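You operate a simulated robot arm through the tools that you are given. There is no shell and no other tool. Be economical: measure what you need, move in short steps, check, and stop when the job is done.

The job below is to be done with a simulated robot arm. You get a single attempt, and the scene is never put back.

JOB
Put one of the blue-banded cartons from the narrow steel wall shelf on the top of the grey rag bin. Put one of the blue test cards from the narrow steel wall shelf on the steel deck of the green tester. Switch the red power switch on. Take the purple disc and put it in the dark green tray. Do these in any order.

Only the result counts: the job must be done as asked and must still hold three seconds after the hand-in. Knocking over, shifting, dropping, spilling or breaking anything else fails it.

ROBOT AND FRAMES
A 7-joint arm with a two-finger parallel gripper on a trunk, on a base that drives. Base frame: it is fixed to the floor where the robot stands at the start and does not move with it; the origin is under the middle of the robot, x ahead of it, y to its left, z up. Lengths are in mm, angles in rad, forces in N, time in s.
With the tool pointing down near the work surface it reaches from about 100 to 600 mm from the robot's upright axis, wherever it stands. Its first joint turns from -2.897 to 2.897 rad. Places, roughly: blue test card [500, 250, 1500]; blue-banded carton [500, 0, 1500]; dark green tray (15x20x4 cm) [-100, 4100, 900]; purple disc (8x2x8 cm) [-300, 1400, 900]; red power switch [-400, 2700, 1600]; steel deck of the green tester [-2800, 500, 900]; top of the grey rag bin [500, 400, 300]. Payload 3.43 kg.
Tool frame: the origin (TCP) lies between the finger pads and is the grasp point; the fingertips stand 30 mm ahead of it; z points along the fingers, y is the line along which they close. Largest opening 94 mm; finger width 28, thickness 10; the body of the gripper, 50 by 96 mm, starts 55 mm behind the TCP.
Orientation is that of the tool frame in the base frame, as a unit quaternion [x, y, z, w]. With the fingers straight down and closing along the base's y, the tool's x points along the base's -x, its y along +y and its z along -z.

CONTROLS
- The arm moves only by the tool move_arm. Its argument "increments" is a list of rows, each a list of 7 numbers: the shift along the tool's x, y, z in units of 150 mm (1.0 is 150 mm), then the turn, a rotation vector about the tool's x, y, z in units of 45 degrees (1.0 is 45 degrees), then the opening, from 0 (shut) to 1 (fully open). In form: [[dx, dy, dz, ax, ay, az, hand], ...]. A call has 1 to 12 rows; each row is the pose to reach, as a shift and turn from the pose commanded when the call began, along the tool's axes at that moment. A call with a number of a shift or a turn outside -1 to 1 is refused whole. Each row takes 0.2 s and may step no farther than 50 mm and 0.15 rad from the row before; otherwise, or with a gripper value out of range, the whole call is refused. A pose out of reach is approached as far as the arm can. The call stops where the force on the tool passes 40 N (or 10 N more than at its start, if that is more) or the arm is blocked; 0.2 s more then pass. The fingers move at their own pace (about 108 mm/s each) and stop on an object; they squeeze with about 30 N. The grip force told is the motor's: it shows also when the fingers shut on nothing. Time passes only in rows, and 0.2 s behind the last, so rows that repeat a pose let the fingers close. It gives the time, the measured TCP pose, the force on the tool (base axes), the opening and the grip force at its end, in the units of the frame above (readings bear some noise), with the torque about the TCP (base axes, N m) and any sound that the robot's microphone picked up, and new pictures: "show" is both (left out), scene, wrist or none.
- Cameras (640 x 400 px; columns grow to the right, rows downward): "scene" is now at [392, 121.7, 1853.6]; the picture's right is [0.00, -0.67, 0.74], its down [-0.72, 0.51, 0.46] and it looks along [-0.69, -0.54, -0.49] (base axes); focal length 214 px, centre (320, 200). "wrist" rides on the gripper at [76, 14, -102] in the tool frame; the picture's right is [-0.18, 0.98, 0.00], its down [-0.75, -0.14, -0.64] and it looks along [-0.63, -0.12, 0.77] (tool axes); focal length 243 px, centre (320, 200). There is no depth. A picture from a camera that has moved, and an enlarged one, comes with that camera's place and axes in the base frame and with its lens.
- raise_lower(by): slides the trunk up (or, below 0, down) by that many mm; the arm and the scene camera ride with it, the base frame stays. It gives what a move gives, with no picture.
- base_move(legs): drives the robot by 1 to 6 legs, each [ahead, left, turn to the left] in mm, mm and rad, along the robot's own axes; the way and the turn of a leg run together, so that a leg with both is an arc; at most 1500 mm and 3.142 rad a leg. The arm and the cameras ride along, it lands a little off, and it stops where it bumps. It gives what a move gives, and a new picture of the scene camera.
- aim_head(pan, tilt): turns the head with the scene camera to pan (to the left, within 1.396 rad either way) and tilt (down, from -0.506 to 1.204), counted from straight ahead of the robot. It gives what a move gives, and a new picture of the scene camera.
- enlarge(camera, box): a new picture of the part [left, top, right, bottom] of that camera's present view, enlarged. No time passes.
- finish_job(): hands the job in; it is judged then, once.

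Go step by step. Nothing tells you exact positions but the pictures and the camera data: compare them with the known pose of the tool, close in by small moves and look again before you grip or let go. The budget is 165 turns and 260 pictures, counting those below and the enlarged ones. Unless the task says otherwise, let go and move clear before handing in.

The tools are called as name(argument=value, ...) on one line, values as JSON. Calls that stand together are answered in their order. move_arm: Moves the arm, as the interface text tells. Its arguments: {"type":"object","properties":{"increments":{"type":"array","items":{"type":"array","items":{"type":"number"}}},"show":{"type":"string","enum":["both","scene","wrist","none"]}},"required":["increments"]} The other tools are called the same way: raise_lower (by) slides the trunk up or down; base_move (legs) drives the base; aim_head (pan, tilt) turns the head that bears the scene camera; enlarge (camera, box) takes an enlarged picture of a part of a camera's view; finish_job () hands the job in.

At the start:

```text
time: 0.0
eef_pos: [350.4, 180.9, 1779.5]
tool_rot: [0.0, 1.0, 0.0, 0.0]
contact_force: [0.8, 0.5, -0.1]
wrist_torque: [0.03, 0.01, -0.02]
gripper_width: 93.7
grip_force: 0.0
trunk travel left (down, up): [-525.0, 65.0]
robot x, y, heading: [-0.4, 0.5, -0.002]
head pan, tilt: [-0.836, 0.759]
```

scene: 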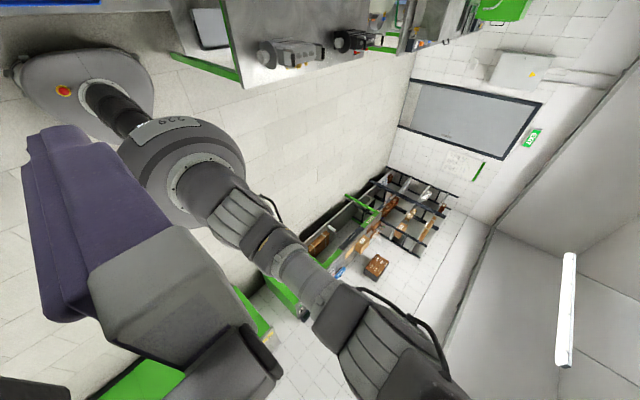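
wrist: 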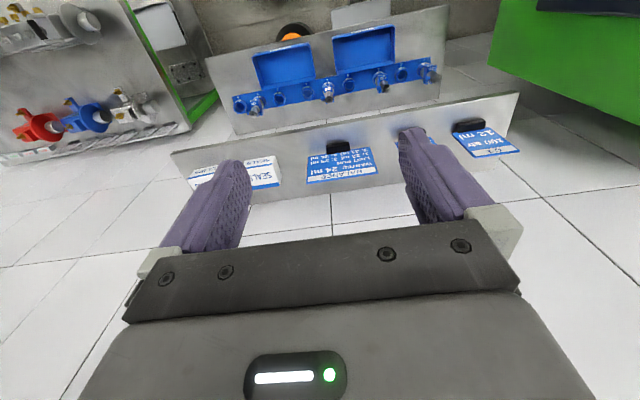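

The wrist view shows a narrow steel shelf with carton and blue cards below the gripper. I'll look at it with the head camera.

aim_head(pan=0.0, tilt=0.9)

enlarge(camera="wrist", box=[160, 80, 560, 230])

```text
time: 1.2
eef_pos: [348.4, 180.7, 1779.9]
tool_rot: [0.0, 1.0, -0.001, -0.001]
contact_force: [0.4, 0.2, 0.4]
wrist_torque: [0.03, -0.01, -0.02]
gripper_width: 94.1
grip_force: 0.0
trunk travel left (down, up): [-525.0, 65.0]
robot x, y, heading: [0.4, -2.1, -0.002]
head pan, tilt: [0.0, 0.901]
camera scene: at [380.9, 182.9, 1833.4], right [0.0, -1.0, 0.0], down [-0.62, 0.0, 0.78], along [-0.78, 0.0, -0.62], focal length 214 px, centre (320, 200)
```

scene: 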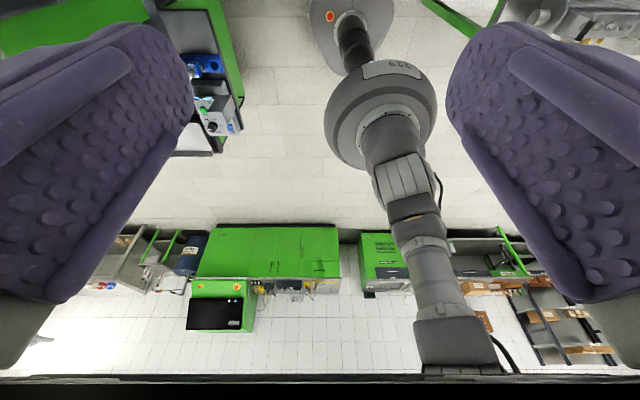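

```text
1.60 times, centred on (360, 155) of wrist
camera zoom: at [270.8, 195.0, 1881.6], right [0.18, 0.98, 0.0], down [0.75, -0.14, 0.64], along [0.63, -0.12, -0.77], focal length 388 px, centre (256, 272)
```

zoom: 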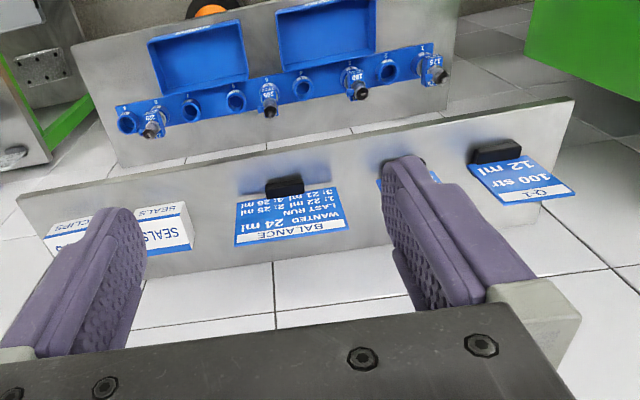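

aim_head(pan=0.0, tilt=-0.5)

```text
time: 2.7
eef_pos: [349.0, 181.2, 1780.4]
tool_rot: [0.0, 1.0, 0.001, 0.0]
contact_force: [-0.3, -0.1, 0.6]
wrist_torque: [-0.02, 0.02, -0.02]
gripper_width: 93.9
grip_force: 0.0
trunk travel left (down, up): [-525.0, 65.0]
robot x, y, heading: [0.4, -1.9, 0.004]
head pan, tilt: [0.0, -0.499]
camera scene: at [500.9, 183.0, 1841.7], right [0.0, -1.0, 0.0], down [-0.88, 0.0, -0.48], along [0.48, 0.0, -0.88], focal length 214 px, centre (320, 200)
```

scene: 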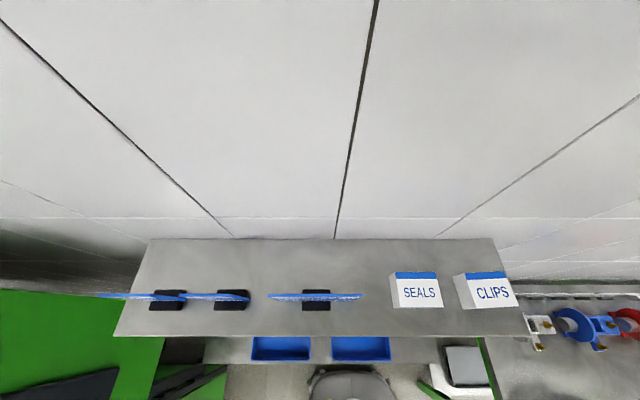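

aim_head(pan=0.0, tilt=0.1)

aim_head(pan=0.8, tilt=-0.3)

aim_head(pan=1.39, tilt=-0.5)

```text
time: 3.7
eef_pos: [348.1, 182.0, 1779.2]
tool_rot: [-0.001, 1.0, 0.0, 0.0]
contact_force: [-0.1, -0.2, 0.3]
wrist_torque: [-0.02, 0.01, -0.01]
gripper_width: 94.1
grip_force: 0.1
trunk travel left (down, up): [-525.0, 65.0]
robot x, y, heading: [1.1, -2.4, 0.0]
head pan, tilt: [0.0, 0.099]
camera scene: at [451.9, 183.0, 1816.8], right [0.0, -1.0, 0.0], down [-1.0, 0.0, 0.1], along [-0.1, 0.0, -1.0], focal length 214 px, centre (320, 200)
```

scene: 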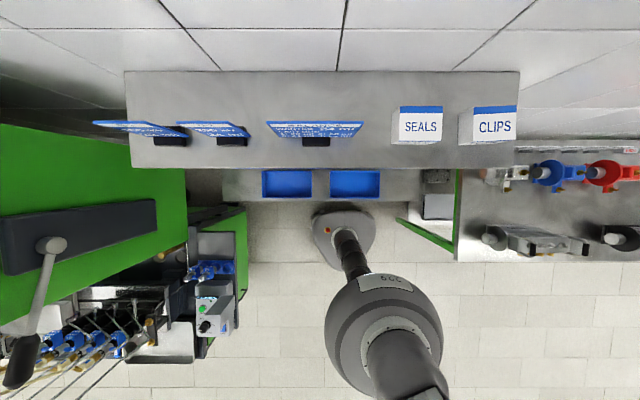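

```text
time: 4.8
eef_pos: [348.6, 181.6, 1778.5]
tool_rot: [0.0, 1.0, 0.0, 0.0]
contact_force: [-0.4, -0.4, -1.0]
wrist_torque: [-0.03, 0.0, 0.0]
gripper_width: 94.1
grip_force: 0.1
trunk travel left (down, up): [-525.0, 65.0]
robot x, y, heading: [-0.5, 0.0, 0.0]
head pan, tilt: [0.799, -0.3]
camera scene: at [486.3, 239.3, 1854.0], right [0.0, -0.7, -0.72], down [-0.96, 0.21, -0.21], along [0.3, 0.68, -0.67], focal length 214 px, centre (320, 200)
```

scene: 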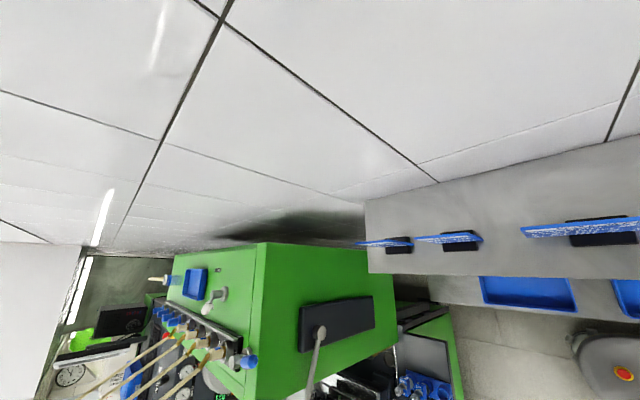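

```text
time: 5.8
eef_pos: [348.5, 180.7, 1779.8]
tool_rot: [0.0, 1.0, 0.0, 0.001]
contact_force: [-0.3, -0.5, -0.4]
wrist_torque: [0.02, -0.02, 0.0]
gripper_width: 94.3
grip_force: 0.1
trunk travel left (down, up): [-525.0, 65.0]
robot x, y, heading: [0.2, 0.1, 0.003]
head pan, tilt: [1.389, -0.499]
camera scene: at [500.9, 248.9, 1896.7], right [0.0, -0.18, -0.98], down [-0.88, 0.47, -0.09], along [0.48, 0.86, -0.16], focal length 214 px, centre (320, 200)
```

scene: 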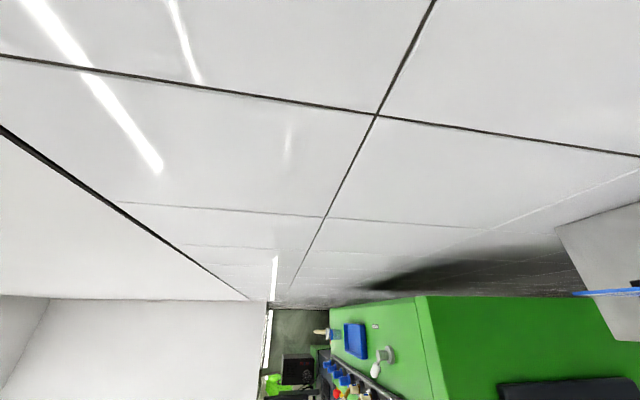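

I suspect the "head" camera rides near the hand; I'll test with a small arm shift.

aim_head(pan=0.0, tilt=-0.3)

move_arm(increments=[[0.25, 0, 0, 0, 0, 0, 1], [0.5, 0, 0, 0, 0, 0, 1]], show="scene")

```text
time: 7.3
eef_pos: [348.3, 181.7, 1778.8]
tool_rot: [0.0, 1.0, 0.0, 0.0]
contact_force: [-0.2, 0.3, -0.2]
wrist_torque: [0.01, 0.03, -0.02]
gripper_width: 94.1
grip_force: 0.1
trunk travel left (down, up): [-525.0, 65.0]
robot x, y, heading: [-1.6, -2.5, 0.001]
head pan, tilt: [0.0, -0.3]
camera scene: at [486.4, 183.0, 1830.3], right [0.0, -1.0, 0.0], down [-0.96, 0.0, -0.3], along [0.3, 0.0, -0.96], focal length 214 px, centre (320, 200)
```

scene: 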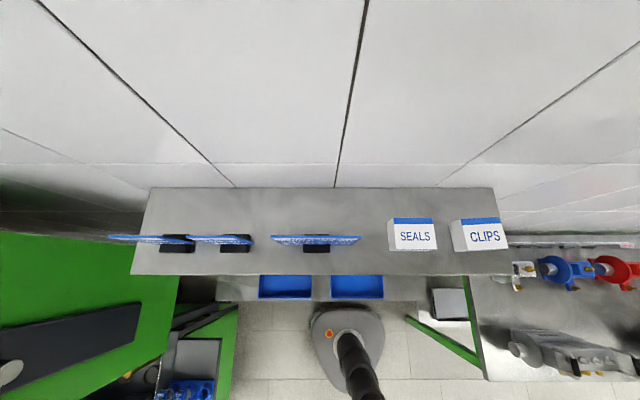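

```text
time: 7.9
eef_pos: [273.4, 181.1, 1779.5]
tool_rot: [0.0, 1.0, 0.0, 0.0]
contact_force: [0.0, -0.6, 0.1]
wrist_torque: [0.02, -0.01, -0.03]
gripper_width: 94.0
grip_force: 0.0
trunk travel left (down, up): [-525.0, 65.0]
robot x, y, heading: [-3.3, -5.6, 0.001]
head pan, tilt: [0.0, -0.3]
camera scene: at [410.2, 182.1, 1830.2], right [0.0, -1.0, 0.0], down [-0.96, 0.0, -0.3], along [0.3, 0.0, -0.96], focal length 214 px, centre (320, 200)
```

scene: 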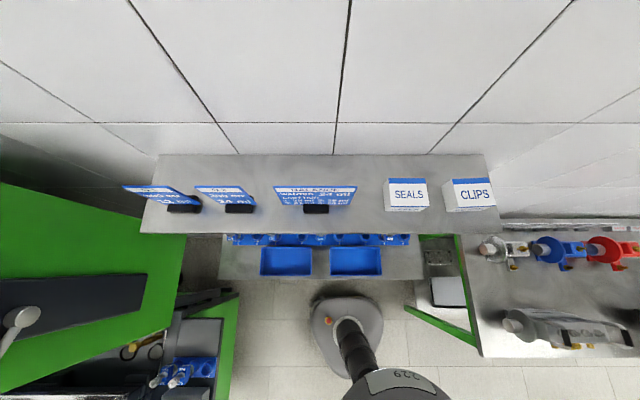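

The scene camera rides on the hand. Shelf deck looks ~z 1415, a bench with blue trays is around z 960 below. I'll go down in front of the bench to look for the bin.

raise_lower(by=-500)

aim_head(pan=0.0, tilt=-0.5)

aim_head(pan=0.9, tilt=-0.4)

```text
refused: -500 is not a number from -400 to 400
```

```text
time: 8.7
eef_pos: [275.7, 180.9, 1779.2]
tool_rot: [0.0, 1.0, 0.001, 0.0]
contact_force: [0.4, 0.2, -0.2]
wrist_torque: [-0.02, -0.01, 0.04]
gripper_width: 93.9
grip_force: 0.0
trunk travel left (down, up): [-525.0, 65.0]
robot x, y, heading: [-1.2, -2.5, 0.003]
head pan, tilt: [0.0, -0.499]
camera scene: at [427.1, 182.6, 1841.4], right [0.0, -1.0, 0.0], down [-0.88, 0.0, -0.48], along [0.48, 0.0, -0.88], focal length 214 px, centre (320, 200)
```

scene: 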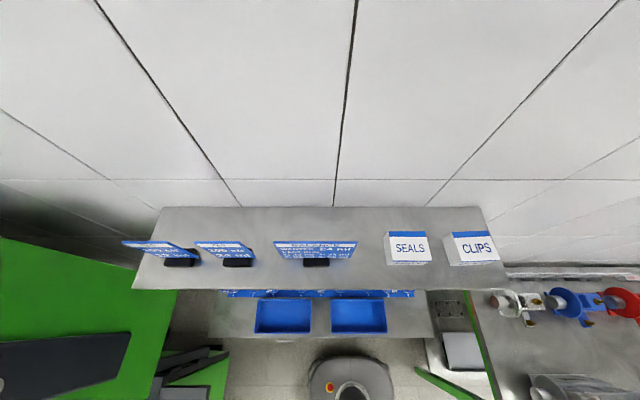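

```text
time: 9.9
eef_pos: [274.7, 181.8, 1778.9]
tool_rot: [0.0, 1.0, 0.0, 0.0]
contact_force: [-0.1, -0.2, -0.2]
wrist_torque: [0.02, 0.01, 0.02]
gripper_width: 94.0
grip_force: 0.1
trunk travel left (down, up): [-525.0, 65.0]
robot x, y, heading: [0.6, -2.3, -0.003]
head pan, tilt: [0.901, -0.4]
camera scene: at [419.9, 239.8, 1863.1], right [0.0, -0.62, -0.78], down [-0.92, 0.3, -0.24], along [0.39, 0.72, -0.57], focal length 214 px, centre (320, 200)
```

scene: 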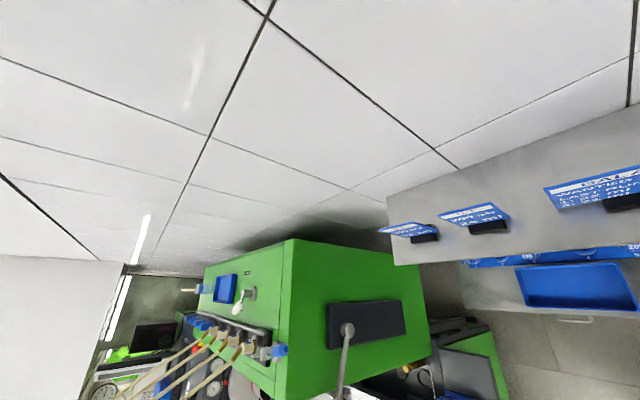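

raise_lower(by=-400)

aim_head(pan=0.0, tilt=-0.4)

```text
time: 13.7
eef_pos: [274.0, 181.5, 1379.9]
tool_rot: [-0.001, 1.0, -0.001, 0.0]
contact_force: [1.1, -0.8, 0.5]
wrist_torque: [0.03, -0.02, -0.02]
gripper_width: 94.1
grip_force: 0.1
trunk travel left (down, up): [-125.0, 465.0]
robot x, y, heading: [-0.8, -0.4, 0.002]
head pan, tilt: [0.901, -0.4]
```

```text
time: 14.9
eef_pos: [274.6, 182.3, 1379.1]
tool_rot: [0.0, 1.0, 0.001, -0.001]
contact_force: [-0.5, -0.7, 0.7]
wrist_torque: [0.02, 0.02, 0.02]
gripper_width: 94.1
grip_force: 0.0
trunk travel left (down, up): [-125.0, 465.0]
robot x, y, heading: [-0.1, 1.2, -0.003]
head pan, tilt: [0.0, -0.4]
camera scene: at [419.6, 182.6, 1435.4], right [0.0, -1.0, 0.0], down [-0.92, 0.0, -0.39], along [0.39, 0.0, -0.92], focal length 214 px, centre (320, 200)
```

scene: 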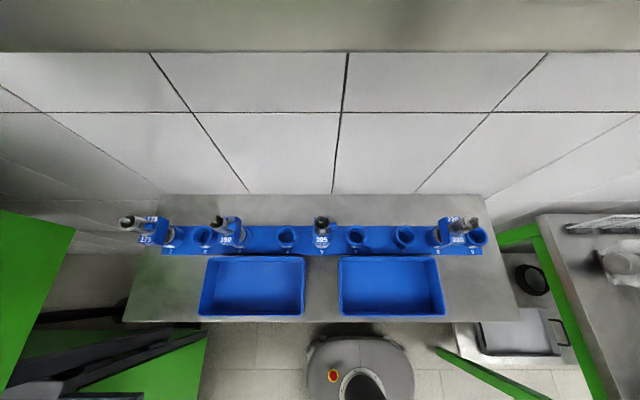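

raise_lower(by=-125)

move_arm(increments=[[0.3, 0, 0, 0, -0.18, 0, 1], [0.6, 0, 0, 0, -0.36, 0, 1], [0.7, 0, 0.1, 0, -0.54, 0, 1], [0.7, 0, 0.3, 0, -0.72, 0, 1], [0.7, 0, 0.6, 0, -0.9, 0, 1], [0.7, 0, 0.9, 0, -0.9, 0, 1]], show="both")

```text
time: 16.4
eef_pos: [274.8, 181.6, 1255.6]
tool_rot: [0.0, 1.0, 0.001, 0.0]
contact_force: [-0.1, 0.1, -0.3]
wrist_torque: [-0.02, -0.01, -0.01]
gripper_width: 93.9
grip_force: 0.0
trunk travel left (down, up): [0.0, 590.0]
robot x, y, heading: [0.1, 1.5, -0.002]
head pan, tilt: [0.0, -0.4]
```

```text
time: 17.8
eef_pos: [169.0, 179.8, 1118.2]
tool_rot: [0.0, 0.938, 0.0, 0.347]
contact_force: [0.1, -0.7, -0.1]
wrist_torque: [-0.02, 0.01, 0.01]
gripper_width: 94.0
grip_force: 0.1
trunk travel left (down, up): [0.0, 590.0]
robot x, y, heading: [0.4, 0.8, 0.002]
head pan, tilt: [0.0, -0.4]
camera scene: at [242.6, 182.0, 1254.4], right [0.0, -1.0, 0.0], down [-0.45, 0.0, -0.9], along [0.9, 0.0, -0.45], focal length 214 px, centre (320, 200)
camera wrist: at [42.5, 194.0, 1146.5], right [0.14, 0.98, 0.12], down [0.15, -0.14, 0.98], along [0.98, -0.12, -0.17], focal length 243 px, centre (320, 200)
```

scene: 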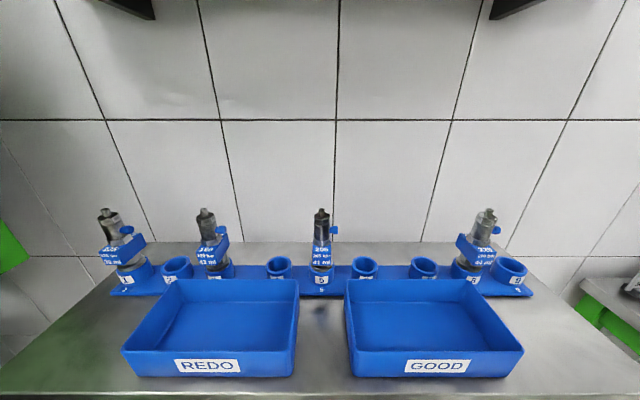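
wrist: 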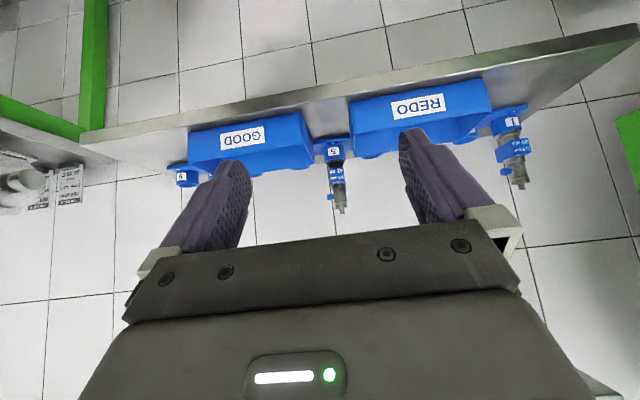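

move_arm(increments=[[0.2, 0, 0.24, 0, 0, 0, 1], [0.41, 0, 0.48, 0, 0, 0, 1], [0.62, 0, 0.72, 0, 0, 0, 1], [0.83, 0, 0.96, 0, 0, 0, 1]], show="none")

move_arm(increments=[[0.2, 0, 0.24, 0, 0, 0, 1], [0.41, 0, 0.48, 0, 0, 0, 1], [0.62, 0, 0.72, 0, 0, 0, 1], [0.83, 0, 0.96, 0, 0, 0, 1]], show="scene")

```text
time: 18.8
eef_pos: [171.3, 238.3, 969.3]
tool_rot: [0.001, 0.938, -0.001, 0.346]
contact_force: [0.9, -0.9, 0.3]
wrist_torque: [0.05, -0.03, 0.0]
gripper_width: 94.0
grip_force: 0.0
out of reach, approached as far as the arm can: row 2, 3, 4
trunk travel left (down, up): [0.0, 590.0]
robot x, y, heading: [1.3, -1.5, -0.006]
head pan, tilt: [0.0, -0.4]
```

```text
time: 19.8
eef_pos: [174.0, 267.2, 773.8]
tool_rot: [0.002, 0.938, -0.001, 0.346]
contact_force: [0.2, -0.6, -0.1]
wrist_torque: [0.02, -0.03, 0.02]
gripper_width: 94.2
grip_force: 0.1
out of reach, approached as far as the arm can: row 1, 2, 3, 4
trunk travel left (down, up): [0.0, 590.0]
robot x, y, heading: [-2.9, -1.2, -0.002]
head pan, tilt: [0.0, -0.4]
camera scene: at [246.9, 268.0, 909.0], right [0.0, -1.0, 0.0], down [-0.45, 0.0, -0.89], along [0.89, 0.0, -0.45], focal length 214 px, centre (320, 200)
```

scene: 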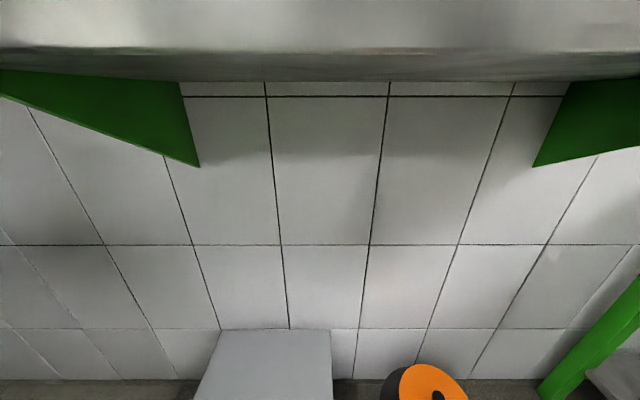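

The bin's flat grey top is under the bench, about (540,400,300). I'll go back up to pick the SEALS carton, which I estimate at x 516–574, y −19–51, z 1418–1463.

move_arm(increments=[[-0.2, 0, -0.24, 0, 0, 0, 1], [-0.41, 0, -0.48, 0, 0, 0, 1], [-0.62, 0, -0.72, 0, 0, 0, 1], [-0.83, 0, -0.96, 0, 0, 0, 1]], show="none")

raise_lower(by=400)

raise_lower(by=185)

```text
time: 20.8
eef_pos: [172.7, 266.1, 961.6]
tool_rot: [-0.001, 0.938, 0.0, 0.346]
contact_force: [1.0, 0.3, -0.1]
wrist_torque: [-0.03, -0.01, -0.03]
gripper_width: 94.1
grip_force: 0.1
out of reach, approached as far as the arm can: row 1, 2
trunk travel left (down, up): [0.0, 590.0]
robot x, y, heading: [2.0, 1.1, 0.002]
head pan, tilt: [0.0, -0.4]
```

```text
time: 24.7
eef_pos: [172.6, 267.7, 1362.5]
tool_rot: [-0.001, 0.938, 0.001, 0.346]
contact_force: [0.4, 0.4, -0.2]
wrist_torque: [-0.02, 0.0, -0.01]
gripper_width: 94.2
grip_force: 0.0
trunk travel left (down, up): [-400.0, 190.0]
robot x, y, heading: [-1.8, -5.8, -0.002]
head pan, tilt: [0.0, -0.4]
```

```text
time: 26.7
eef_pos: [172.1, 266.8, 1547.4]
tool_rot: [0.0, 0.938, 0.0, 0.347]
contact_force: [0.1, 0.4, -0.5]
wrist_torque: [0.01, 0.0, -0.03]
gripper_width: 93.9
grip_force: 0.0
trunk travel left (down, up): [-585.0, 5.0]
robot x, y, heading: [-0.1, -0.8, -0.002]
head pan, tilt: [0.0, -0.4]
```

move_arm(increments=[[-0.17, -0.2, -0.2, 0, 0.18, 0, 1], [-0.34, -0.4, -0.4, 0, 0.36, 0, 1], [-0.51, -0.6, -0.6, 0, 0.54, 0, 1], [-0.6, -0.8, -0.7, 0, 0.72, 0, 1], [-0.65, -1.0, -0.76, 0, 0.9, 0, 1]], show="scene")

```text
time: 27.9
eef_pos: [174.3, 116.9, 1696.6]
tool_rot: [-0.001, 1.0, 0.0, -0.001]
contact_force: [-0.2, 0.1, -0.2]
wrist_torque: [0.02, -0.01, 0.0]
gripper_width: 94.0
grip_force: 0.0
trunk travel left (down, up): [-585.0, 5.0]
robot x, y, heading: [-3.1, 1.2, 0.005]
head pan, tilt: [0.0, -0.4]
camera scene: at [319.0, 117.4, 1753.1], right [0.0, -1.0, 0.0], down [-0.92, 0.0, -0.39], along [0.39, 0.0, -0.92], focal length 214 px, centre (320, 200)
```

scene: 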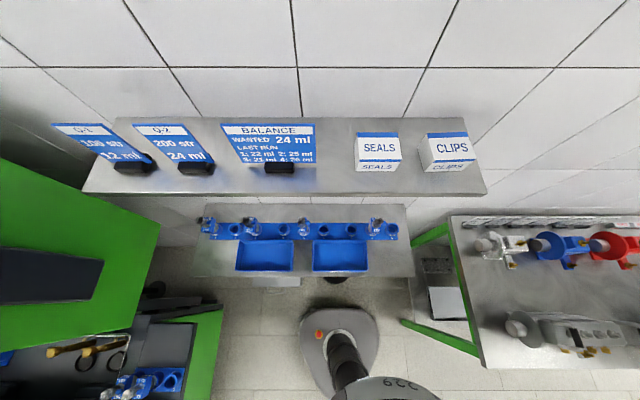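

base_move(legs=[[0, 120, 0]])

enlarge(camera="scene", box=[140, 100, 500, 325])

```text
time: 29.1
eef_pos: [172.4, 236.8, 1697.2]
tool_rot: [0.0, 1.0, 0.001, 0.001]
contact_force: [0.2, 0.4, -0.6]
wrist_torque: [-0.03, -0.04, 0.01]
gripper_width: 94.1
grip_force: 0.1
trunk travel left (down, up): [-585.0, 5.0]
robot x, y, heading: [3.6, 123.3, 0.001]
head pan, tilt: [0.0, -0.4]
camera scene: at [317.7, 238.3, 1753.3], right [0.0, -1.0, 0.0], down [-0.92, 0.0, -0.39], along [0.39, 0.0, -0.92], focal length 214 px, centre (320, 200)
```

scene: 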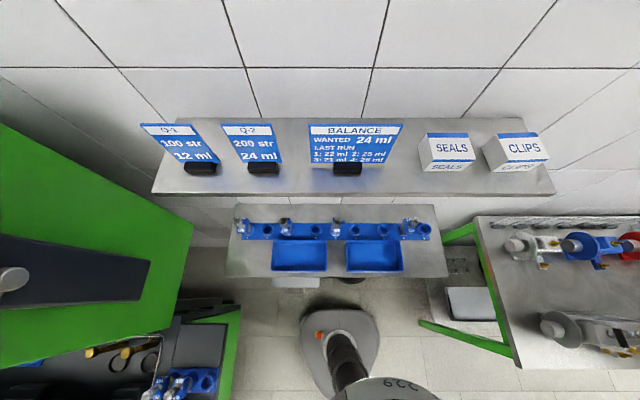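

```text
1.78 times, centred on (320, 212) of scene
camera zoom: at [317.7, 238.3, 1753.3], right [0.0, -1.0, 0.0], down [-0.92, 0.0, -0.39], along [0.39, 0.0, -0.92], focal length 381 px, centre (320, 178)
```

zoom: 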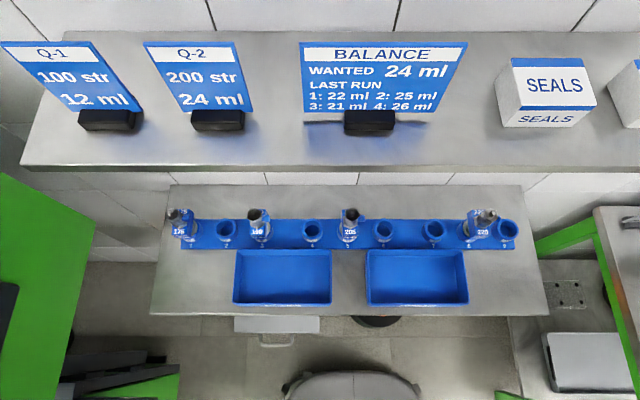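

move_arm(increments=[[-0.16, -0.16, 0, 0, 0, -0.16, 1], [-0.33, -0.33, 0, 0, 0, -0.33, 1], [-0.5, -0.5, 0, 0, 0, -0.5, 1], [-0.67, -0.67, 0, 0, 0, -0.67, 1], [-0.84, -0.84, 0, 0, 0, -0.84, 1], [-1, -1, 0, 0, 0, -1, 1]], show="none")

```text
time: 30.5
eef_pos: [323.8, 82.8, 1697.2]
tool_rot: [-0.383, 0.924, 0.001, -0.001]
contact_force: [-1.1, -0.1, -0.1]
wrist_torque: [0.04, 0.06, -0.01]
gripper_width: 93.9
grip_force: 0.0
trunk travel left (down, up): [-585.0, 5.0]
robot x, y, heading: [1.3, 118.2, 0.002]
head pan, tilt: [0.0, -0.4]
```

move_arm(increments=[[-0.03, -0.13, 0, 0, 0, -0.16, 1], [-0.05, -0.26, 0, 0, 0, -0.33, 1], [-0.08, -0.39, 0, 0, 0, -0.5, 1], [-0.1, -0.53, 0, 0, 0, -0.67, 1], [-0.13, -0.66, 0, 0, 0, -0.84, 1], [-0.155, -0.79, 0, 0, 0, -1, 1]], show="both")

```text
time: 31.9
eef_pos: [425.6, 17.7, 1695.2]
tool_rot: [0.708, -0.706, -0.001, 0.001]
contact_force: [1.6, -0.2, -0.5]
wrist_torque: [0.01, 0.06, 0.0]
gripper_width: 94.1
grip_force: 0.1
trunk travel left (down, up): [-585.0, 5.0]
robot x, y, heading: [0.3, 115.8, 0.0]
head pan, tilt: [0.0, -0.4]
camera scene: at [427.4, 161.6, 1752.5], right [1.0, 0.0, 0.0], down [0.0, -0.92, -0.39], along [0.0, 0.39, -0.92], focal length 214 px, centre (320, 200)
camera wrist: at [410.0, -59.9, 1798.4], right [-0.98, 0.18, 0.0], down [0.14, 0.75, 0.64], along [0.11, 0.63, -0.77], focal length 243 px, centre (320, 200)
```

scene: 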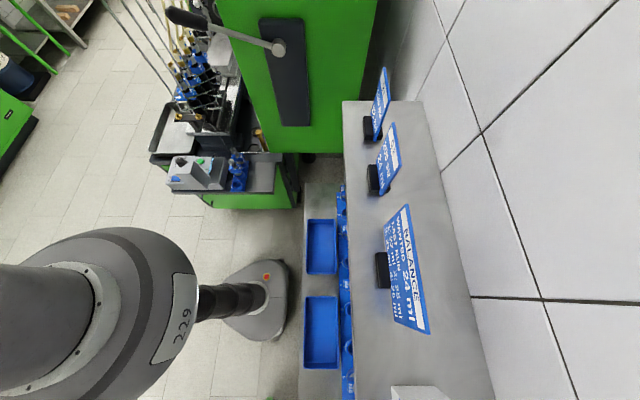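
wrist: 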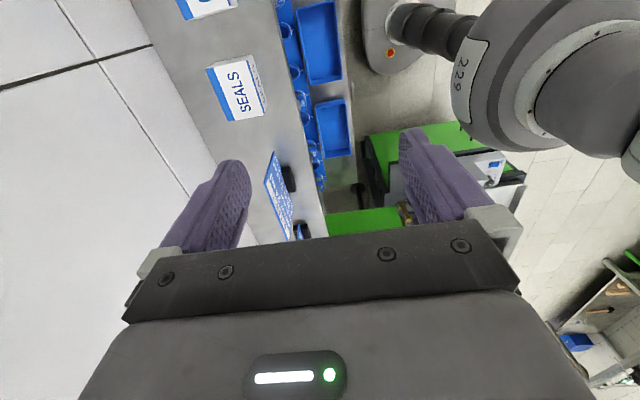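

move_arm(increments=[[0, -0.27, 0, 0, 0, 0, 1], [0, -0.54, 0, 0, 0, 0, 1], [0, -0.8, 0, 0, 0, 0, 1], [0, -0.8, 0.25, 0, 0, 0, 1], [0, -0.8, 0.5, 0, 0, 0, 1]], show="none")

aim_head(pan=0.0, tilt=0.5)

```text
time: 33.1
eef_pos: [543.8, 19.4, 1621.3]
tool_rot: [-0.707, 0.707, 0.0, 0.0]
contact_force: [0.3, -0.6, -0.6]
wrist_torque: [0.02, -0.01, -0.01]
gripper_width: 94.0
grip_force: 0.1
trunk travel left (down, up): [-585.0, 5.0]
robot x, y, heading: [-0.4, 115.8, -0.004]
head pan, tilt: [0.0, -0.4]
```

```text
time: 34.3
eef_pos: [541.9, 18.5, 1621.2]
tool_rot: [0.707, -0.707, 0.0, 0.0]
contact_force: [0.2, 0.2, 0.2]
wrist_torque: [-0.03, 0.02, -0.02]
gripper_width: 94.0
grip_force: 0.0
trunk travel left (down, up): [-585.0, 5.0]
robot x, y, heading: [0.8, 116.3, -0.001]
head pan, tilt: [0.0, 0.499]
camera scene: at [544.8, 84.4, 1660.0], right [1.0, 0.0, 0.0], down [0.0, -0.88, 0.48], along [0.0, -0.48, -0.88], focal length 214 px, centre (320, 200)
```

scene: 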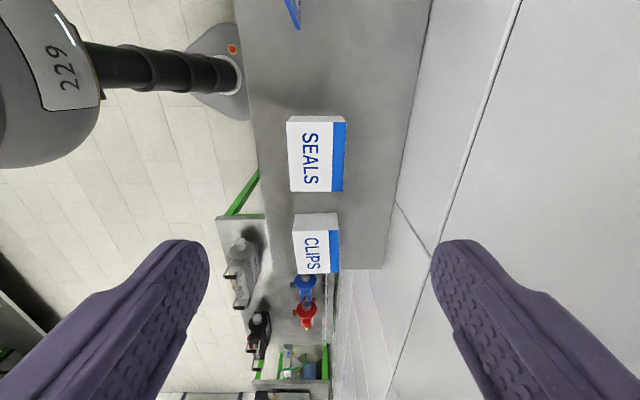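

move_arm(increments=[[-0.02, 0, 0.3, 0, 0, 0, 1], [-0.02, 0, 0.6, 0, 0, 0, 1], [-0.02, 0, 0.8, 0, 0, 0, 1]], show="both")

```text
time: 35.1
eef_pos: [544.5, 21.7, 1501.5]
tool_rot: [0.707, -0.707, 0.0, 0.0]
contact_force: [-0.5, 0.2, 0.2]
wrist_torque: [0.01, 0.03, 0.0]
gripper_width: 93.8
grip_force: 0.0
trunk travel left (down, up): [-585.0, 5.0]
robot x, y, heading: [-2.4, 121.9, -0.001]
head pan, tilt: [0.0, 0.499]
camera scene: at [546.5, 87.2, 1539.4], right [1.0, 0.0, 0.0], down [0.0, -0.88, 0.48], along [0.0, -0.48, -0.88], focal length 214 px, centre (320, 200)
camera wrist: at [528.4, -55.1, 1603.1], right [-0.98, 0.18, 0.0], down [0.14, 0.75, 0.64], along [0.12, 0.63, -0.77], focal length 243 px, centre (320, 200)
```

scene: 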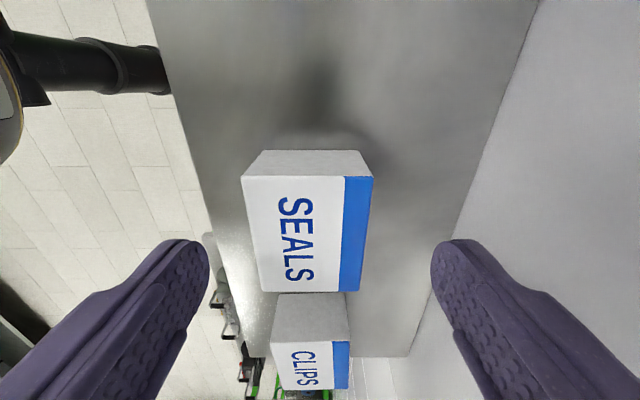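
wrist: 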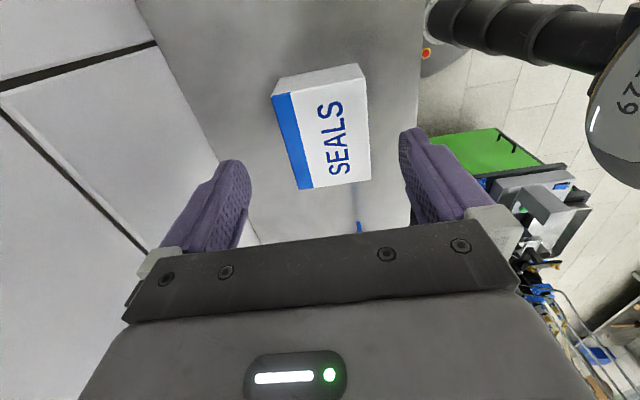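

move_arm(increments=[[0, 0.02, 0.15, 0, 0, 0, 1], [0, 0.02, 0.28, 0, 0, 0, 1], [0, 0.02, 0.28, 0, 0, 0, 0], [0, 0.02, 0.28, 0, 0, 0, 0], [0, 0.02, 0.28, 0, 0, 0, 0]], show="scene")

```text
time: 36.3
eef_pos: [540.7, 21.7, 1459.5]
tool_rot: [-0.707, 0.707, -0.001, 0.0]
contact_force: [0.6, 0.0, 0.0]
wrist_torque: [-0.01, 0.01, 0.02]
gripper_width: 59.0
grip_force: 30.2
trunk travel left (down, up): [-585.0, 5.0]
robot x, y, heading: [-0.1, 119.0, -0.005]
head pan, tilt: [0.0, 0.499]
camera scene: at [542.7, 87.2, 1498.2], right [1.0, 0.0, 0.0], down [0.0, -0.88, 0.48], along [0.0, -0.48, -0.88], focal length 214 px, centre (320, 200)
```

scene: 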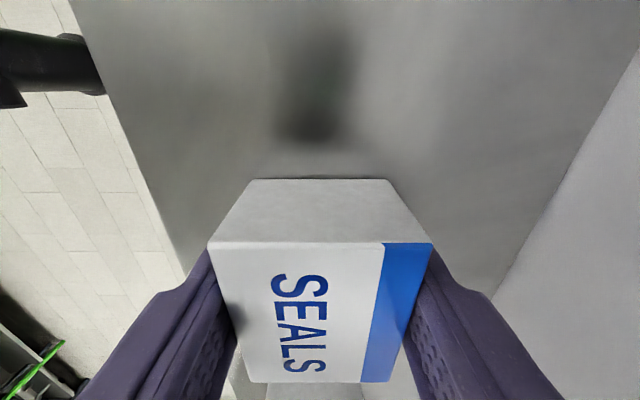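

Gripped. Lift and retract from the shelf.

move_arm(increments=[[0, 0, -0.2, 0, 0, 0, 0], [0, 0, -0.5, 0, 0, 0, 0], [0, 0, -0.8, 0, 0, 0, 0], [0, 0.3, -0.8, 0, 0, 0, 0], [0, 0.6, -0.8, 0, 0, 0, 0], [0, 0.9, -0.8, 0, 0, 0, 0]], show="none")

move_arm(increments=[[-0.3, 0.15, 0, 0, 0, 0, 0], [-0.55, 0.35, 0, 0, 0, 0, 0], [-0.8, 0.55, 0, 0, 0, 0, 0], [-1, 0.75, 0, 0, 0, 0, 0], [-1, 1.0, 0, 0, 0, 0, 0]], show="none")

```text
time: 37.7
eef_pos: [400.1, 22.9, 1579.9]
tool_rot: [0.708, -0.706, 0.0, 0.0]
contact_force: [-1.6, -0.5, -0.9]
wrist_torque: [0.03, -0.03, 0.03]
gripper_width: 59.0
grip_force: 30.2
trunk travel left (down, up): [-585.0, 5.0]
robot x, y, heading: [0.7, 116.1, -0.001]
head pan, tilt: [0.0, 0.499]
```

```text
refused: row 1 steps farther than a row can; nothing moved
```

move_arm(increments=[[-0.2, 0.2, 0, 0, 0, 0, 0], [-0.4, 0.4, 0, 0, 0, 0, 0], [-0.6, 0.6, 0, 0, 0, 0, 0], [-0.8, 0.8, 0, 0, 0, 0, 0], [-1, 1.0, 0, 0, 0, 0, 0]], show="none")

raise_lower(by=-400)

raise_lower(by=-185)

aim_head(pan=-0.6, tilt=0.0)

```text
time: 38.9
eef_pos: [252.7, 171.9, 1580.5]
tool_rot: [0.708, -0.706, -0.001, 0.0]
contact_force: [0.0, 0.7, -1.0]
wrist_torque: [0.02, -0.01, 0.02]
gripper_width: 59.0
grip_force: 30.4
trunk travel left (down, up): [-585.0, 5.0]
robot x, y, heading: [1.1, 117.5, 0.003]
head pan, tilt: [0.0, 0.499]
```

```text
time: 42.8
eef_pos: [254.6, 171.3, 1180.4]
tool_rot: [0.707, -0.707, 0.001, 0.001]
contact_force: [-0.9, 0.0, -1.7]
wrist_torque: [-0.01, 0.03, -0.01]
gripper_width: 59.0
grip_force: 30.5
trunk travel left (down, up): [-185.0, 405.0]
robot x, y, heading: [-1.4, 120.7, 0.003]
head pan, tilt: [0.0, 0.499]
```

```text
time: 44.8
eef_pos: [254.5, 172.3, 995.7]
tool_rot: [-0.707, 0.707, 0.0, 0.0]
contact_force: [0.4, -0.1, -1.1]
wrist_torque: [-0.03, -0.02, 0.03]
gripper_width: 58.8
grip_force: 30.3
trunk travel left (down, up): [0.0, 590.0]
robot x, y, heading: [-0.1, 118.5, 0.0]
head pan, tilt: [0.0, 0.499]
```

```text
time: 45.8
eef_pos: [255.6, 171.9, 995.5]
tool_rot: [0.708, -0.707, 0.001, 0.0]
contact_force: [-0.5, 0.4, -1.0]
wrist_torque: [-0.01, -0.02, 0.01]
gripper_width: 58.9
grip_force: 30.0
trunk travel left (down, up): [0.0, 590.0]
robot x, y, heading: [1.8, 120.8, 0.002]
head pan, tilt: [-0.6, 0.0]
camera scene: at [307.8, 283.2, 1050.1], right [0.83, 0.0, 0.56], down [0.0, -1.0, 0.0], along [0.56, 0.0, -0.83], focal length 214 px, centre (320, 200)
```

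scene: 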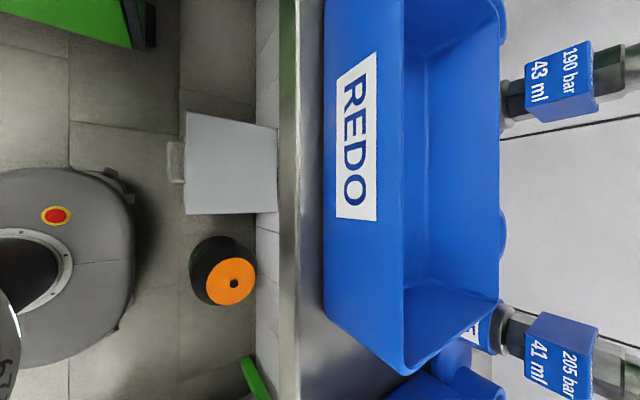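

move_arm(increments=[[-0.23, -0.1, 0.1, 0, 0, 0, 0], [-0.47, -0.2, 0.2, 0, 0, 0, 0], [-0.7, -0.3, 0.3, 0, 0, 0, 0], [-0.7, -0.3, 0.63, 0, 0, 0, 0], [-0.7, -0.3, 0.96, 0, 0, 0, 0]], show="none")

move_arm(increments=[[0, 0, 0.33, 0, 0, 0, 0], [0, 0, 0.66, 0, 0, 0, 0], [0, 0, 0.99, 0, 0, 0, 0]], show="scene")

```text
time: 47.0
eef_pos: [299.1, 278.8, 877.2]
tool_rot: [0.711, -0.703, 0.004, -0.011]
contact_force: [-22.1, -12.1, 25.9]
wrist_torque: [3.07, -3.22, 1.18]
gripper_width: 58.9
grip_force: 29.5
trunk travel left (down, up): [0.0, 590.0]
robot x, y, heading: [0.6, 120.0, 0.001]
head pan, tilt: [-0.6, 0.0]
stopped in row 5: the force on the tool passed its limit at 131 N (the readings are from after the stop); the commanded pose is now the measured one
```

```text
time: 47.2
eef_pos: [299.5, 279.4, 876.8]
tool_rot: [0.711, -0.703, 0.006, -0.013]
contact_force: [-26.7, -21.4, 35.5]
wrist_torque: [5.35, -4.12, 1.23]
gripper_width: 59.0
grip_force: 30.0
trunk travel left (down, up): [0.0, 590.0]
robot x, y, heading: [-5.7, 121.8, 0.003]
head pan, tilt: [-0.6, 0.0]
stopped in row 1: the force on the tool passed its limit at 73 N (the readings are from after the stop); the commanded pose is now the measured one
camera scene: at [350.5, 389.2, 934.5], right [0.8, 0.0, 0.6], down [0.0, -1.0, 0.0], along [0.6, 0.0, -0.8], focal length 214 px, centre (320, 200)
```

scene: 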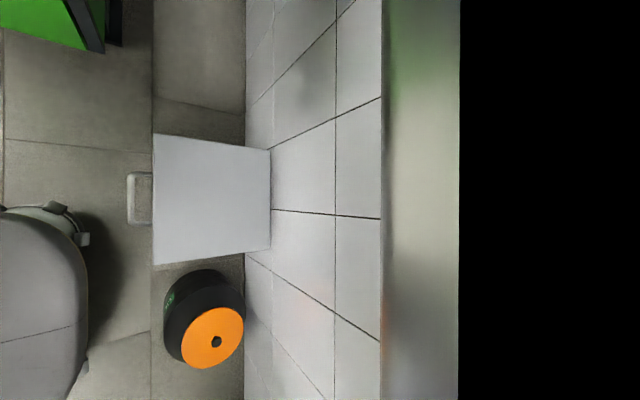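

move_arm(increments=[[0, 0, -0.2, 0, 0, 0, 0], [0, 0.25, -0.3, 0, 0, 0, 0], [0, 0.5, -0.3, 0, 0, 0, 0]], show="both")

```text
time: 48.0
eef_pos: [226.0, 280.7, 916.2]
tool_rot: [0.712, -0.702, 0.003, -0.01]
contact_force: [1.3, 0.5, -0.7]
wrist_torque: [0.03, 0.03, 0.02]
gripper_width: 59.2
grip_force: 30.2
trunk travel left (down, up): [0.0, 590.0]
robot x, y, heading: [1.7, 123.0, 0.0]
head pan, tilt: [-0.6, 0.0]
camera scene: at [276.6, 391.9, 975.1], right [0.81, 0.0, 0.58], down [0.01, -1.0, -0.01], along [0.58, 0.01, -0.81], focal length 214 px, centre (320, 200)
camera wrist: at [208.9, 202.3, 1019.0], right [-0.98, 0.17, -0.02], down [0.12, 0.75, 0.65], along [0.13, 0.64, -0.76], focal length 243 px, centre (320, 200)
```

scene: 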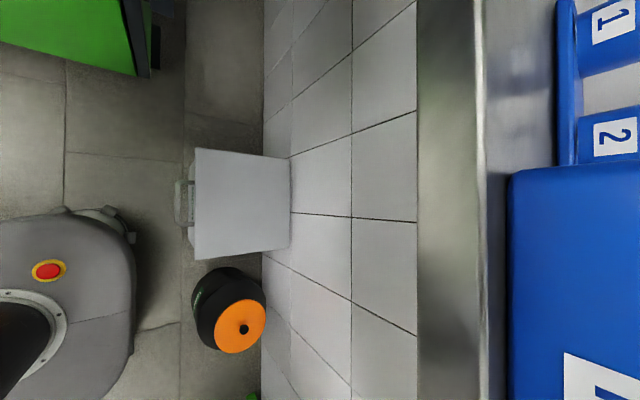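
wrist: 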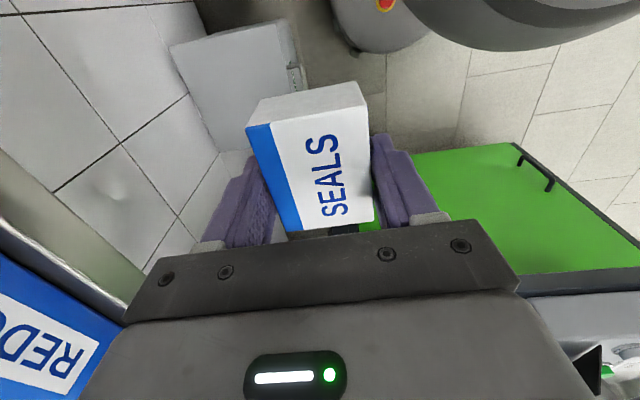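

move_arm(increments=[[0, 0, 0.33, 0, 0, 0, 0], [0, 0, 0.66, 0, 0, 0, 0], [0, 0, 0.99, 0, 0, 0, 0]], show="none")

move_arm(increments=[[0, 0, 0.33, 0, 0, 0, 0], [0, 0, 0.66, 0, 0, 0, 0], [0, 0, 0.99, 0, 0, 0, 0]], show="scene")

```text
time: 48.8
eef_pos: [245.2, 294.1, 767.7]
tool_rot: [0.712, -0.702, 0.004, -0.01]
contact_force: [0.1, 0.1, -0.6]
wrist_torque: [0.01, -0.01, -0.01]
gripper_width: 58.8
grip_force: 29.9
out of reach, approached as far as the arm can: row 1, 2, 3
trunk travel left (down, up): [0.0, 590.0]
robot x, y, heading: [1.8, 121.7, 0.0]
head pan, tilt: [-0.6, 0.0]
```

```text
time: 49.6
eef_pos: [248.4, 294.6, 618.9]
tool_rot: [0.711, -0.703, 0.004, -0.011]
contact_force: [-0.1, 0.7, -2.1]
wrist_torque: [0.03, -0.01, 0.02]
gripper_width: 58.6
grip_force: 30.1
trunk travel left (down, up): [0.0, 590.0]
robot x, y, heading: [-1.4, 121.7, -0.001]
head pan, tilt: [-0.6, 0.0]
camera scene: at [298.8, 406.3, 675.5], right [0.81, 0.0, 0.58], down [0.01, -1.0, -0.01], along [0.58, 0.01, -0.81], focal length 214 px, centre (320, 200)
```

scene: 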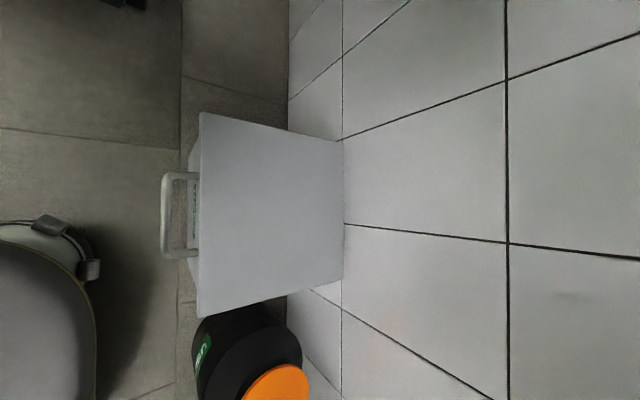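

move_arm(increments=[[-0.12, -0.2, 0.2, 0, 0, 0, 0], [-0.24, -0.4, 0.35, 0, 0, 0, 0], [-0.36, -0.6, 0.5, 0, 0, 0, 0], [-0.48, -0.8, 0.65, 0, 0, 0, 0], [-0.6, -1, 0.8, 0, 0, 0, 0]], show="none")

aim_head(pan=0.0, tilt=0.6)

```text
time: 51.0
eef_pos: [339.5, 427.7, 499.8]
tool_rot: [0.736, -0.677, 0.004, -0.007]
contact_force: [0.3, -0.3, -1.8]
wrist_torque: [0.04, 0.05, -0.02]
gripper_width: 58.9
grip_force: 30.0
trunk travel left (down, up): [0.0, 590.0]
robot x, y, heading: [-34.7, 129.8, 0.063]
head pan, tilt: [-0.6, 0.0]
stopped in row 5: the arm was blocked; the commanded pose is now the measured one
```

```text
time: 52.0
eef_pos: [340.1, 426.1, 498.7]
tool_rot: [0.735, -0.678, 0.005, -0.006]
contact_force: [0.8, 0.5, -1.1]
wrist_torque: [0.02, 0.02, -0.01]
gripper_width: 58.9
grip_force: 29.7
trunk travel left (down, up): [0.0, 590.0]
robot x, y, heading: [-31.1, 130.0, 0.062]
head pan, tilt: [0.0, 0.6]
camera scene: at [336.8, 482.2, 541.1], right [1.0, 0.08, 0.02], down [0.06, -0.82, 0.56], along [0.06, -0.56, -0.83], focal length 214 px, centre (320, 200)
```

scene: 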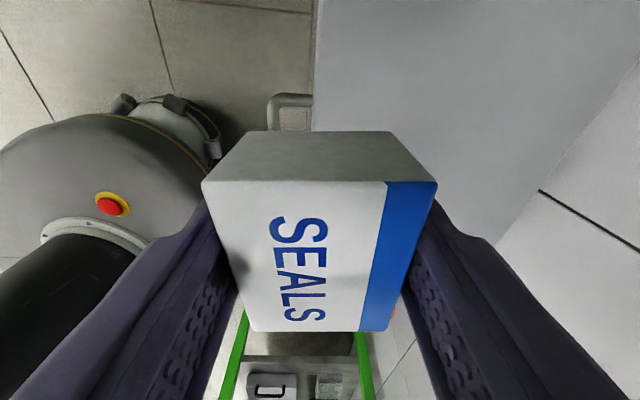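

The forearm seems to have met the bench edge and pushed the base slightly. I'll draw the hand back, then back the robot off so the arm reaches in flatter.

move_arm(increments=[[0.2, 0.1, 0, 0, 0, 0, 0], [0.4, 0.2, 0, 0, 0, 0, 0], [0.6, 0.3, 0, 0, 0, 0, 0]], show="none")

base_move(legs=[[-150, 0, -0.06]])

```text
time: 52.8
eef_pos: [309.3, 326.9, 498.1]
tool_rot: [0.732, -0.682, 0.002, -0.008]
contact_force: [0.3, -0.3, -1.0]
wrist_torque: [0.04, 0.04, 0.0]
gripper_width: 58.8
grip_force: 30.2
trunk travel left (down, up): [0.0, 590.0]
robot x, y, heading: [-35.1, 128.0, 0.06]
head pan, tilt: [0.0, 0.6]
```

```text
time: 54.2
eef_pos: [168.4, 304.3, 498.7]
tool_rot: [0.712, -0.702, 0.002, -0.007]
contact_force: [0.8, -0.1, -1.7]
wrist_torque: [-0.02, -0.01, -0.03]
gripper_width: 58.9
grip_force: 30.0
trunk travel left (down, up): [0.0, 590.0]
robot x, y, heading: [-186.8, 122.9, -0.002]
head pan, tilt: [0.0, 0.6]
camera scene: at [169.7, 360.0, 539.8], right [1.0, 0.01, 0.01], down [0.01, -0.83, 0.56], along [0.02, -0.56, -0.83], focal length 214 px, centre (320, 200)
```

scene: 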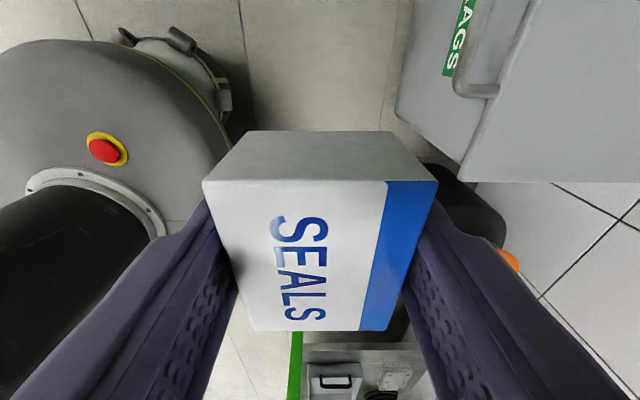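

move_arm(increments=[[0, -0.33, 0, 0, 0, 0, 0], [0, -0.66, 0, 0, 0, 0, 0], [0, -0.99, 0, 0, 0, 0, 0]], show="none")

move_arm(increments=[[0, -0.3, 0.1, 0, 0, 0, 0], [0, -0.55, 0.2, 0, 0, 0, 0]], show="scene")

```text
time: 55.0
eef_pos: [318.0, 304.6, 500.4]
tool_rot: [0.713, -0.701, 0.001, -0.007]
contact_force: [-0.2, 0.0, -0.8]
wrist_torque: [0.0, -0.04, 0.02]
gripper_width: 58.5
grip_force: 29.9
trunk travel left (down, up): [0.0, 590.0]
robot x, y, heading: [-184.4, 124.4, -0.002]
head pan, tilt: [0.0, 0.6]
```

```text
time: 55.6
eef_pos: [400.6, 306.6, 471.2]
tool_rot: [0.712, -0.702, 0.003, -0.006]
contact_force: [1.0, 1.1, -0.6]
wrist_torque: [-0.01, 0.02, 0.0]
gripper_width: 59.0
grip_force: 30.1
trunk travel left (down, up): [0.0, 590.0]
robot x, y, heading: [-184.0, 127.3, -0.003]
head pan, tilt: [0.0, 0.6]
camera scene: at [401.4, 362.6, 512.6], right [1.0, 0.01, 0.01], down [0.01, -0.83, 0.56], along [0.02, -0.56, -0.83], focal length 214 px, centre (320, 200)
```

scene: 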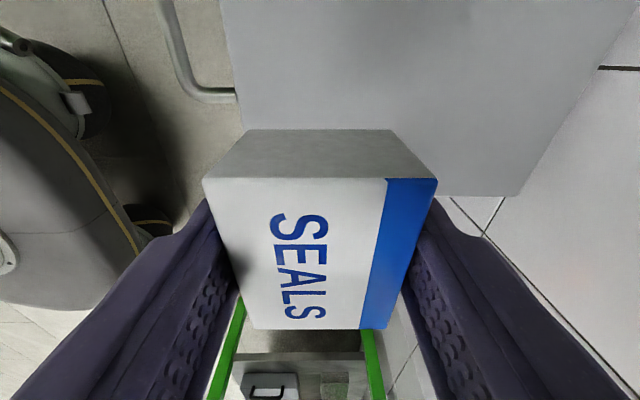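

move_arm(increments=[[-0.15, -0.1, 0.2, 0, 0, 0, 0], [-0.27, -0.15, 0.4, 0, 0, 0, 0], [-0.27, -0.15, 0.6, 0, 0, 0, 0], [-0.27, -0.15, 0.72, 0, 0, 0, 0]], show="both")

```text
time: 56.6
eef_pos: [409.2, 331.2, 411.7]
tool_rot: [0.712, -0.702, 0.001, -0.007]
contact_force: [-0.2, -0.9, -1.0]
wrist_torque: [0.03, 0.05, -0.03]
gripper_width: 58.9
grip_force: 30.1
out of reach, approached as far as the arm can: row 2, 3, 4
trunk travel left (down, up): [0.0, 590.0]
robot x, y, heading: [-185.3, 124.6, -0.003]
head pan, tilt: [0.0, 0.6]
camera scene: at [409.6, 387.6, 452.2], right [1.0, 0.01, 0.01], down [0.01, -0.83, 0.56], along [0.02, -0.56, -0.83], focal length 214 px, centre (320, 200)
camera wrist: at [392.6, 253.8, 512.2], right [-0.99, 0.17, -0.01], down [0.12, 0.75, 0.65], along [0.12, 0.64, -0.76], focal length 243 px, centre (320, 200)
```

scene: 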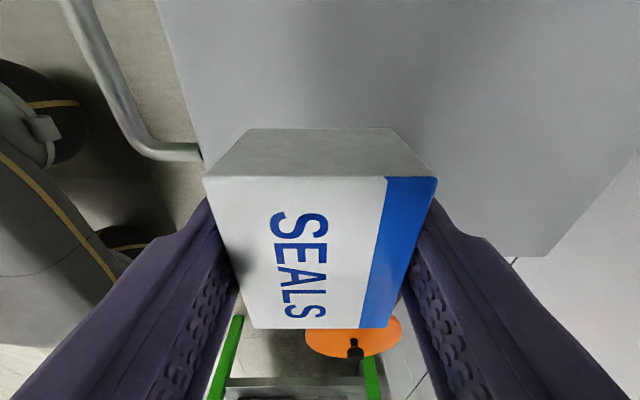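
wrist: 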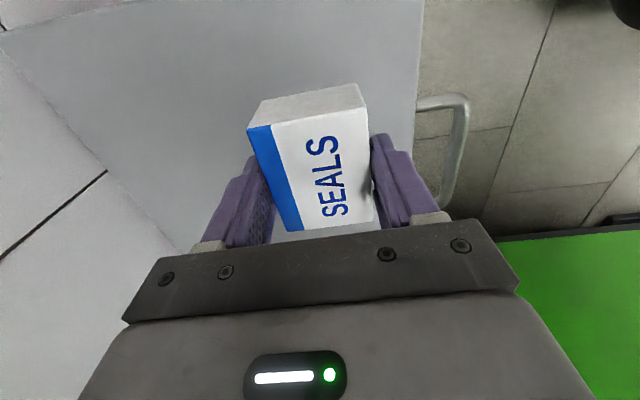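

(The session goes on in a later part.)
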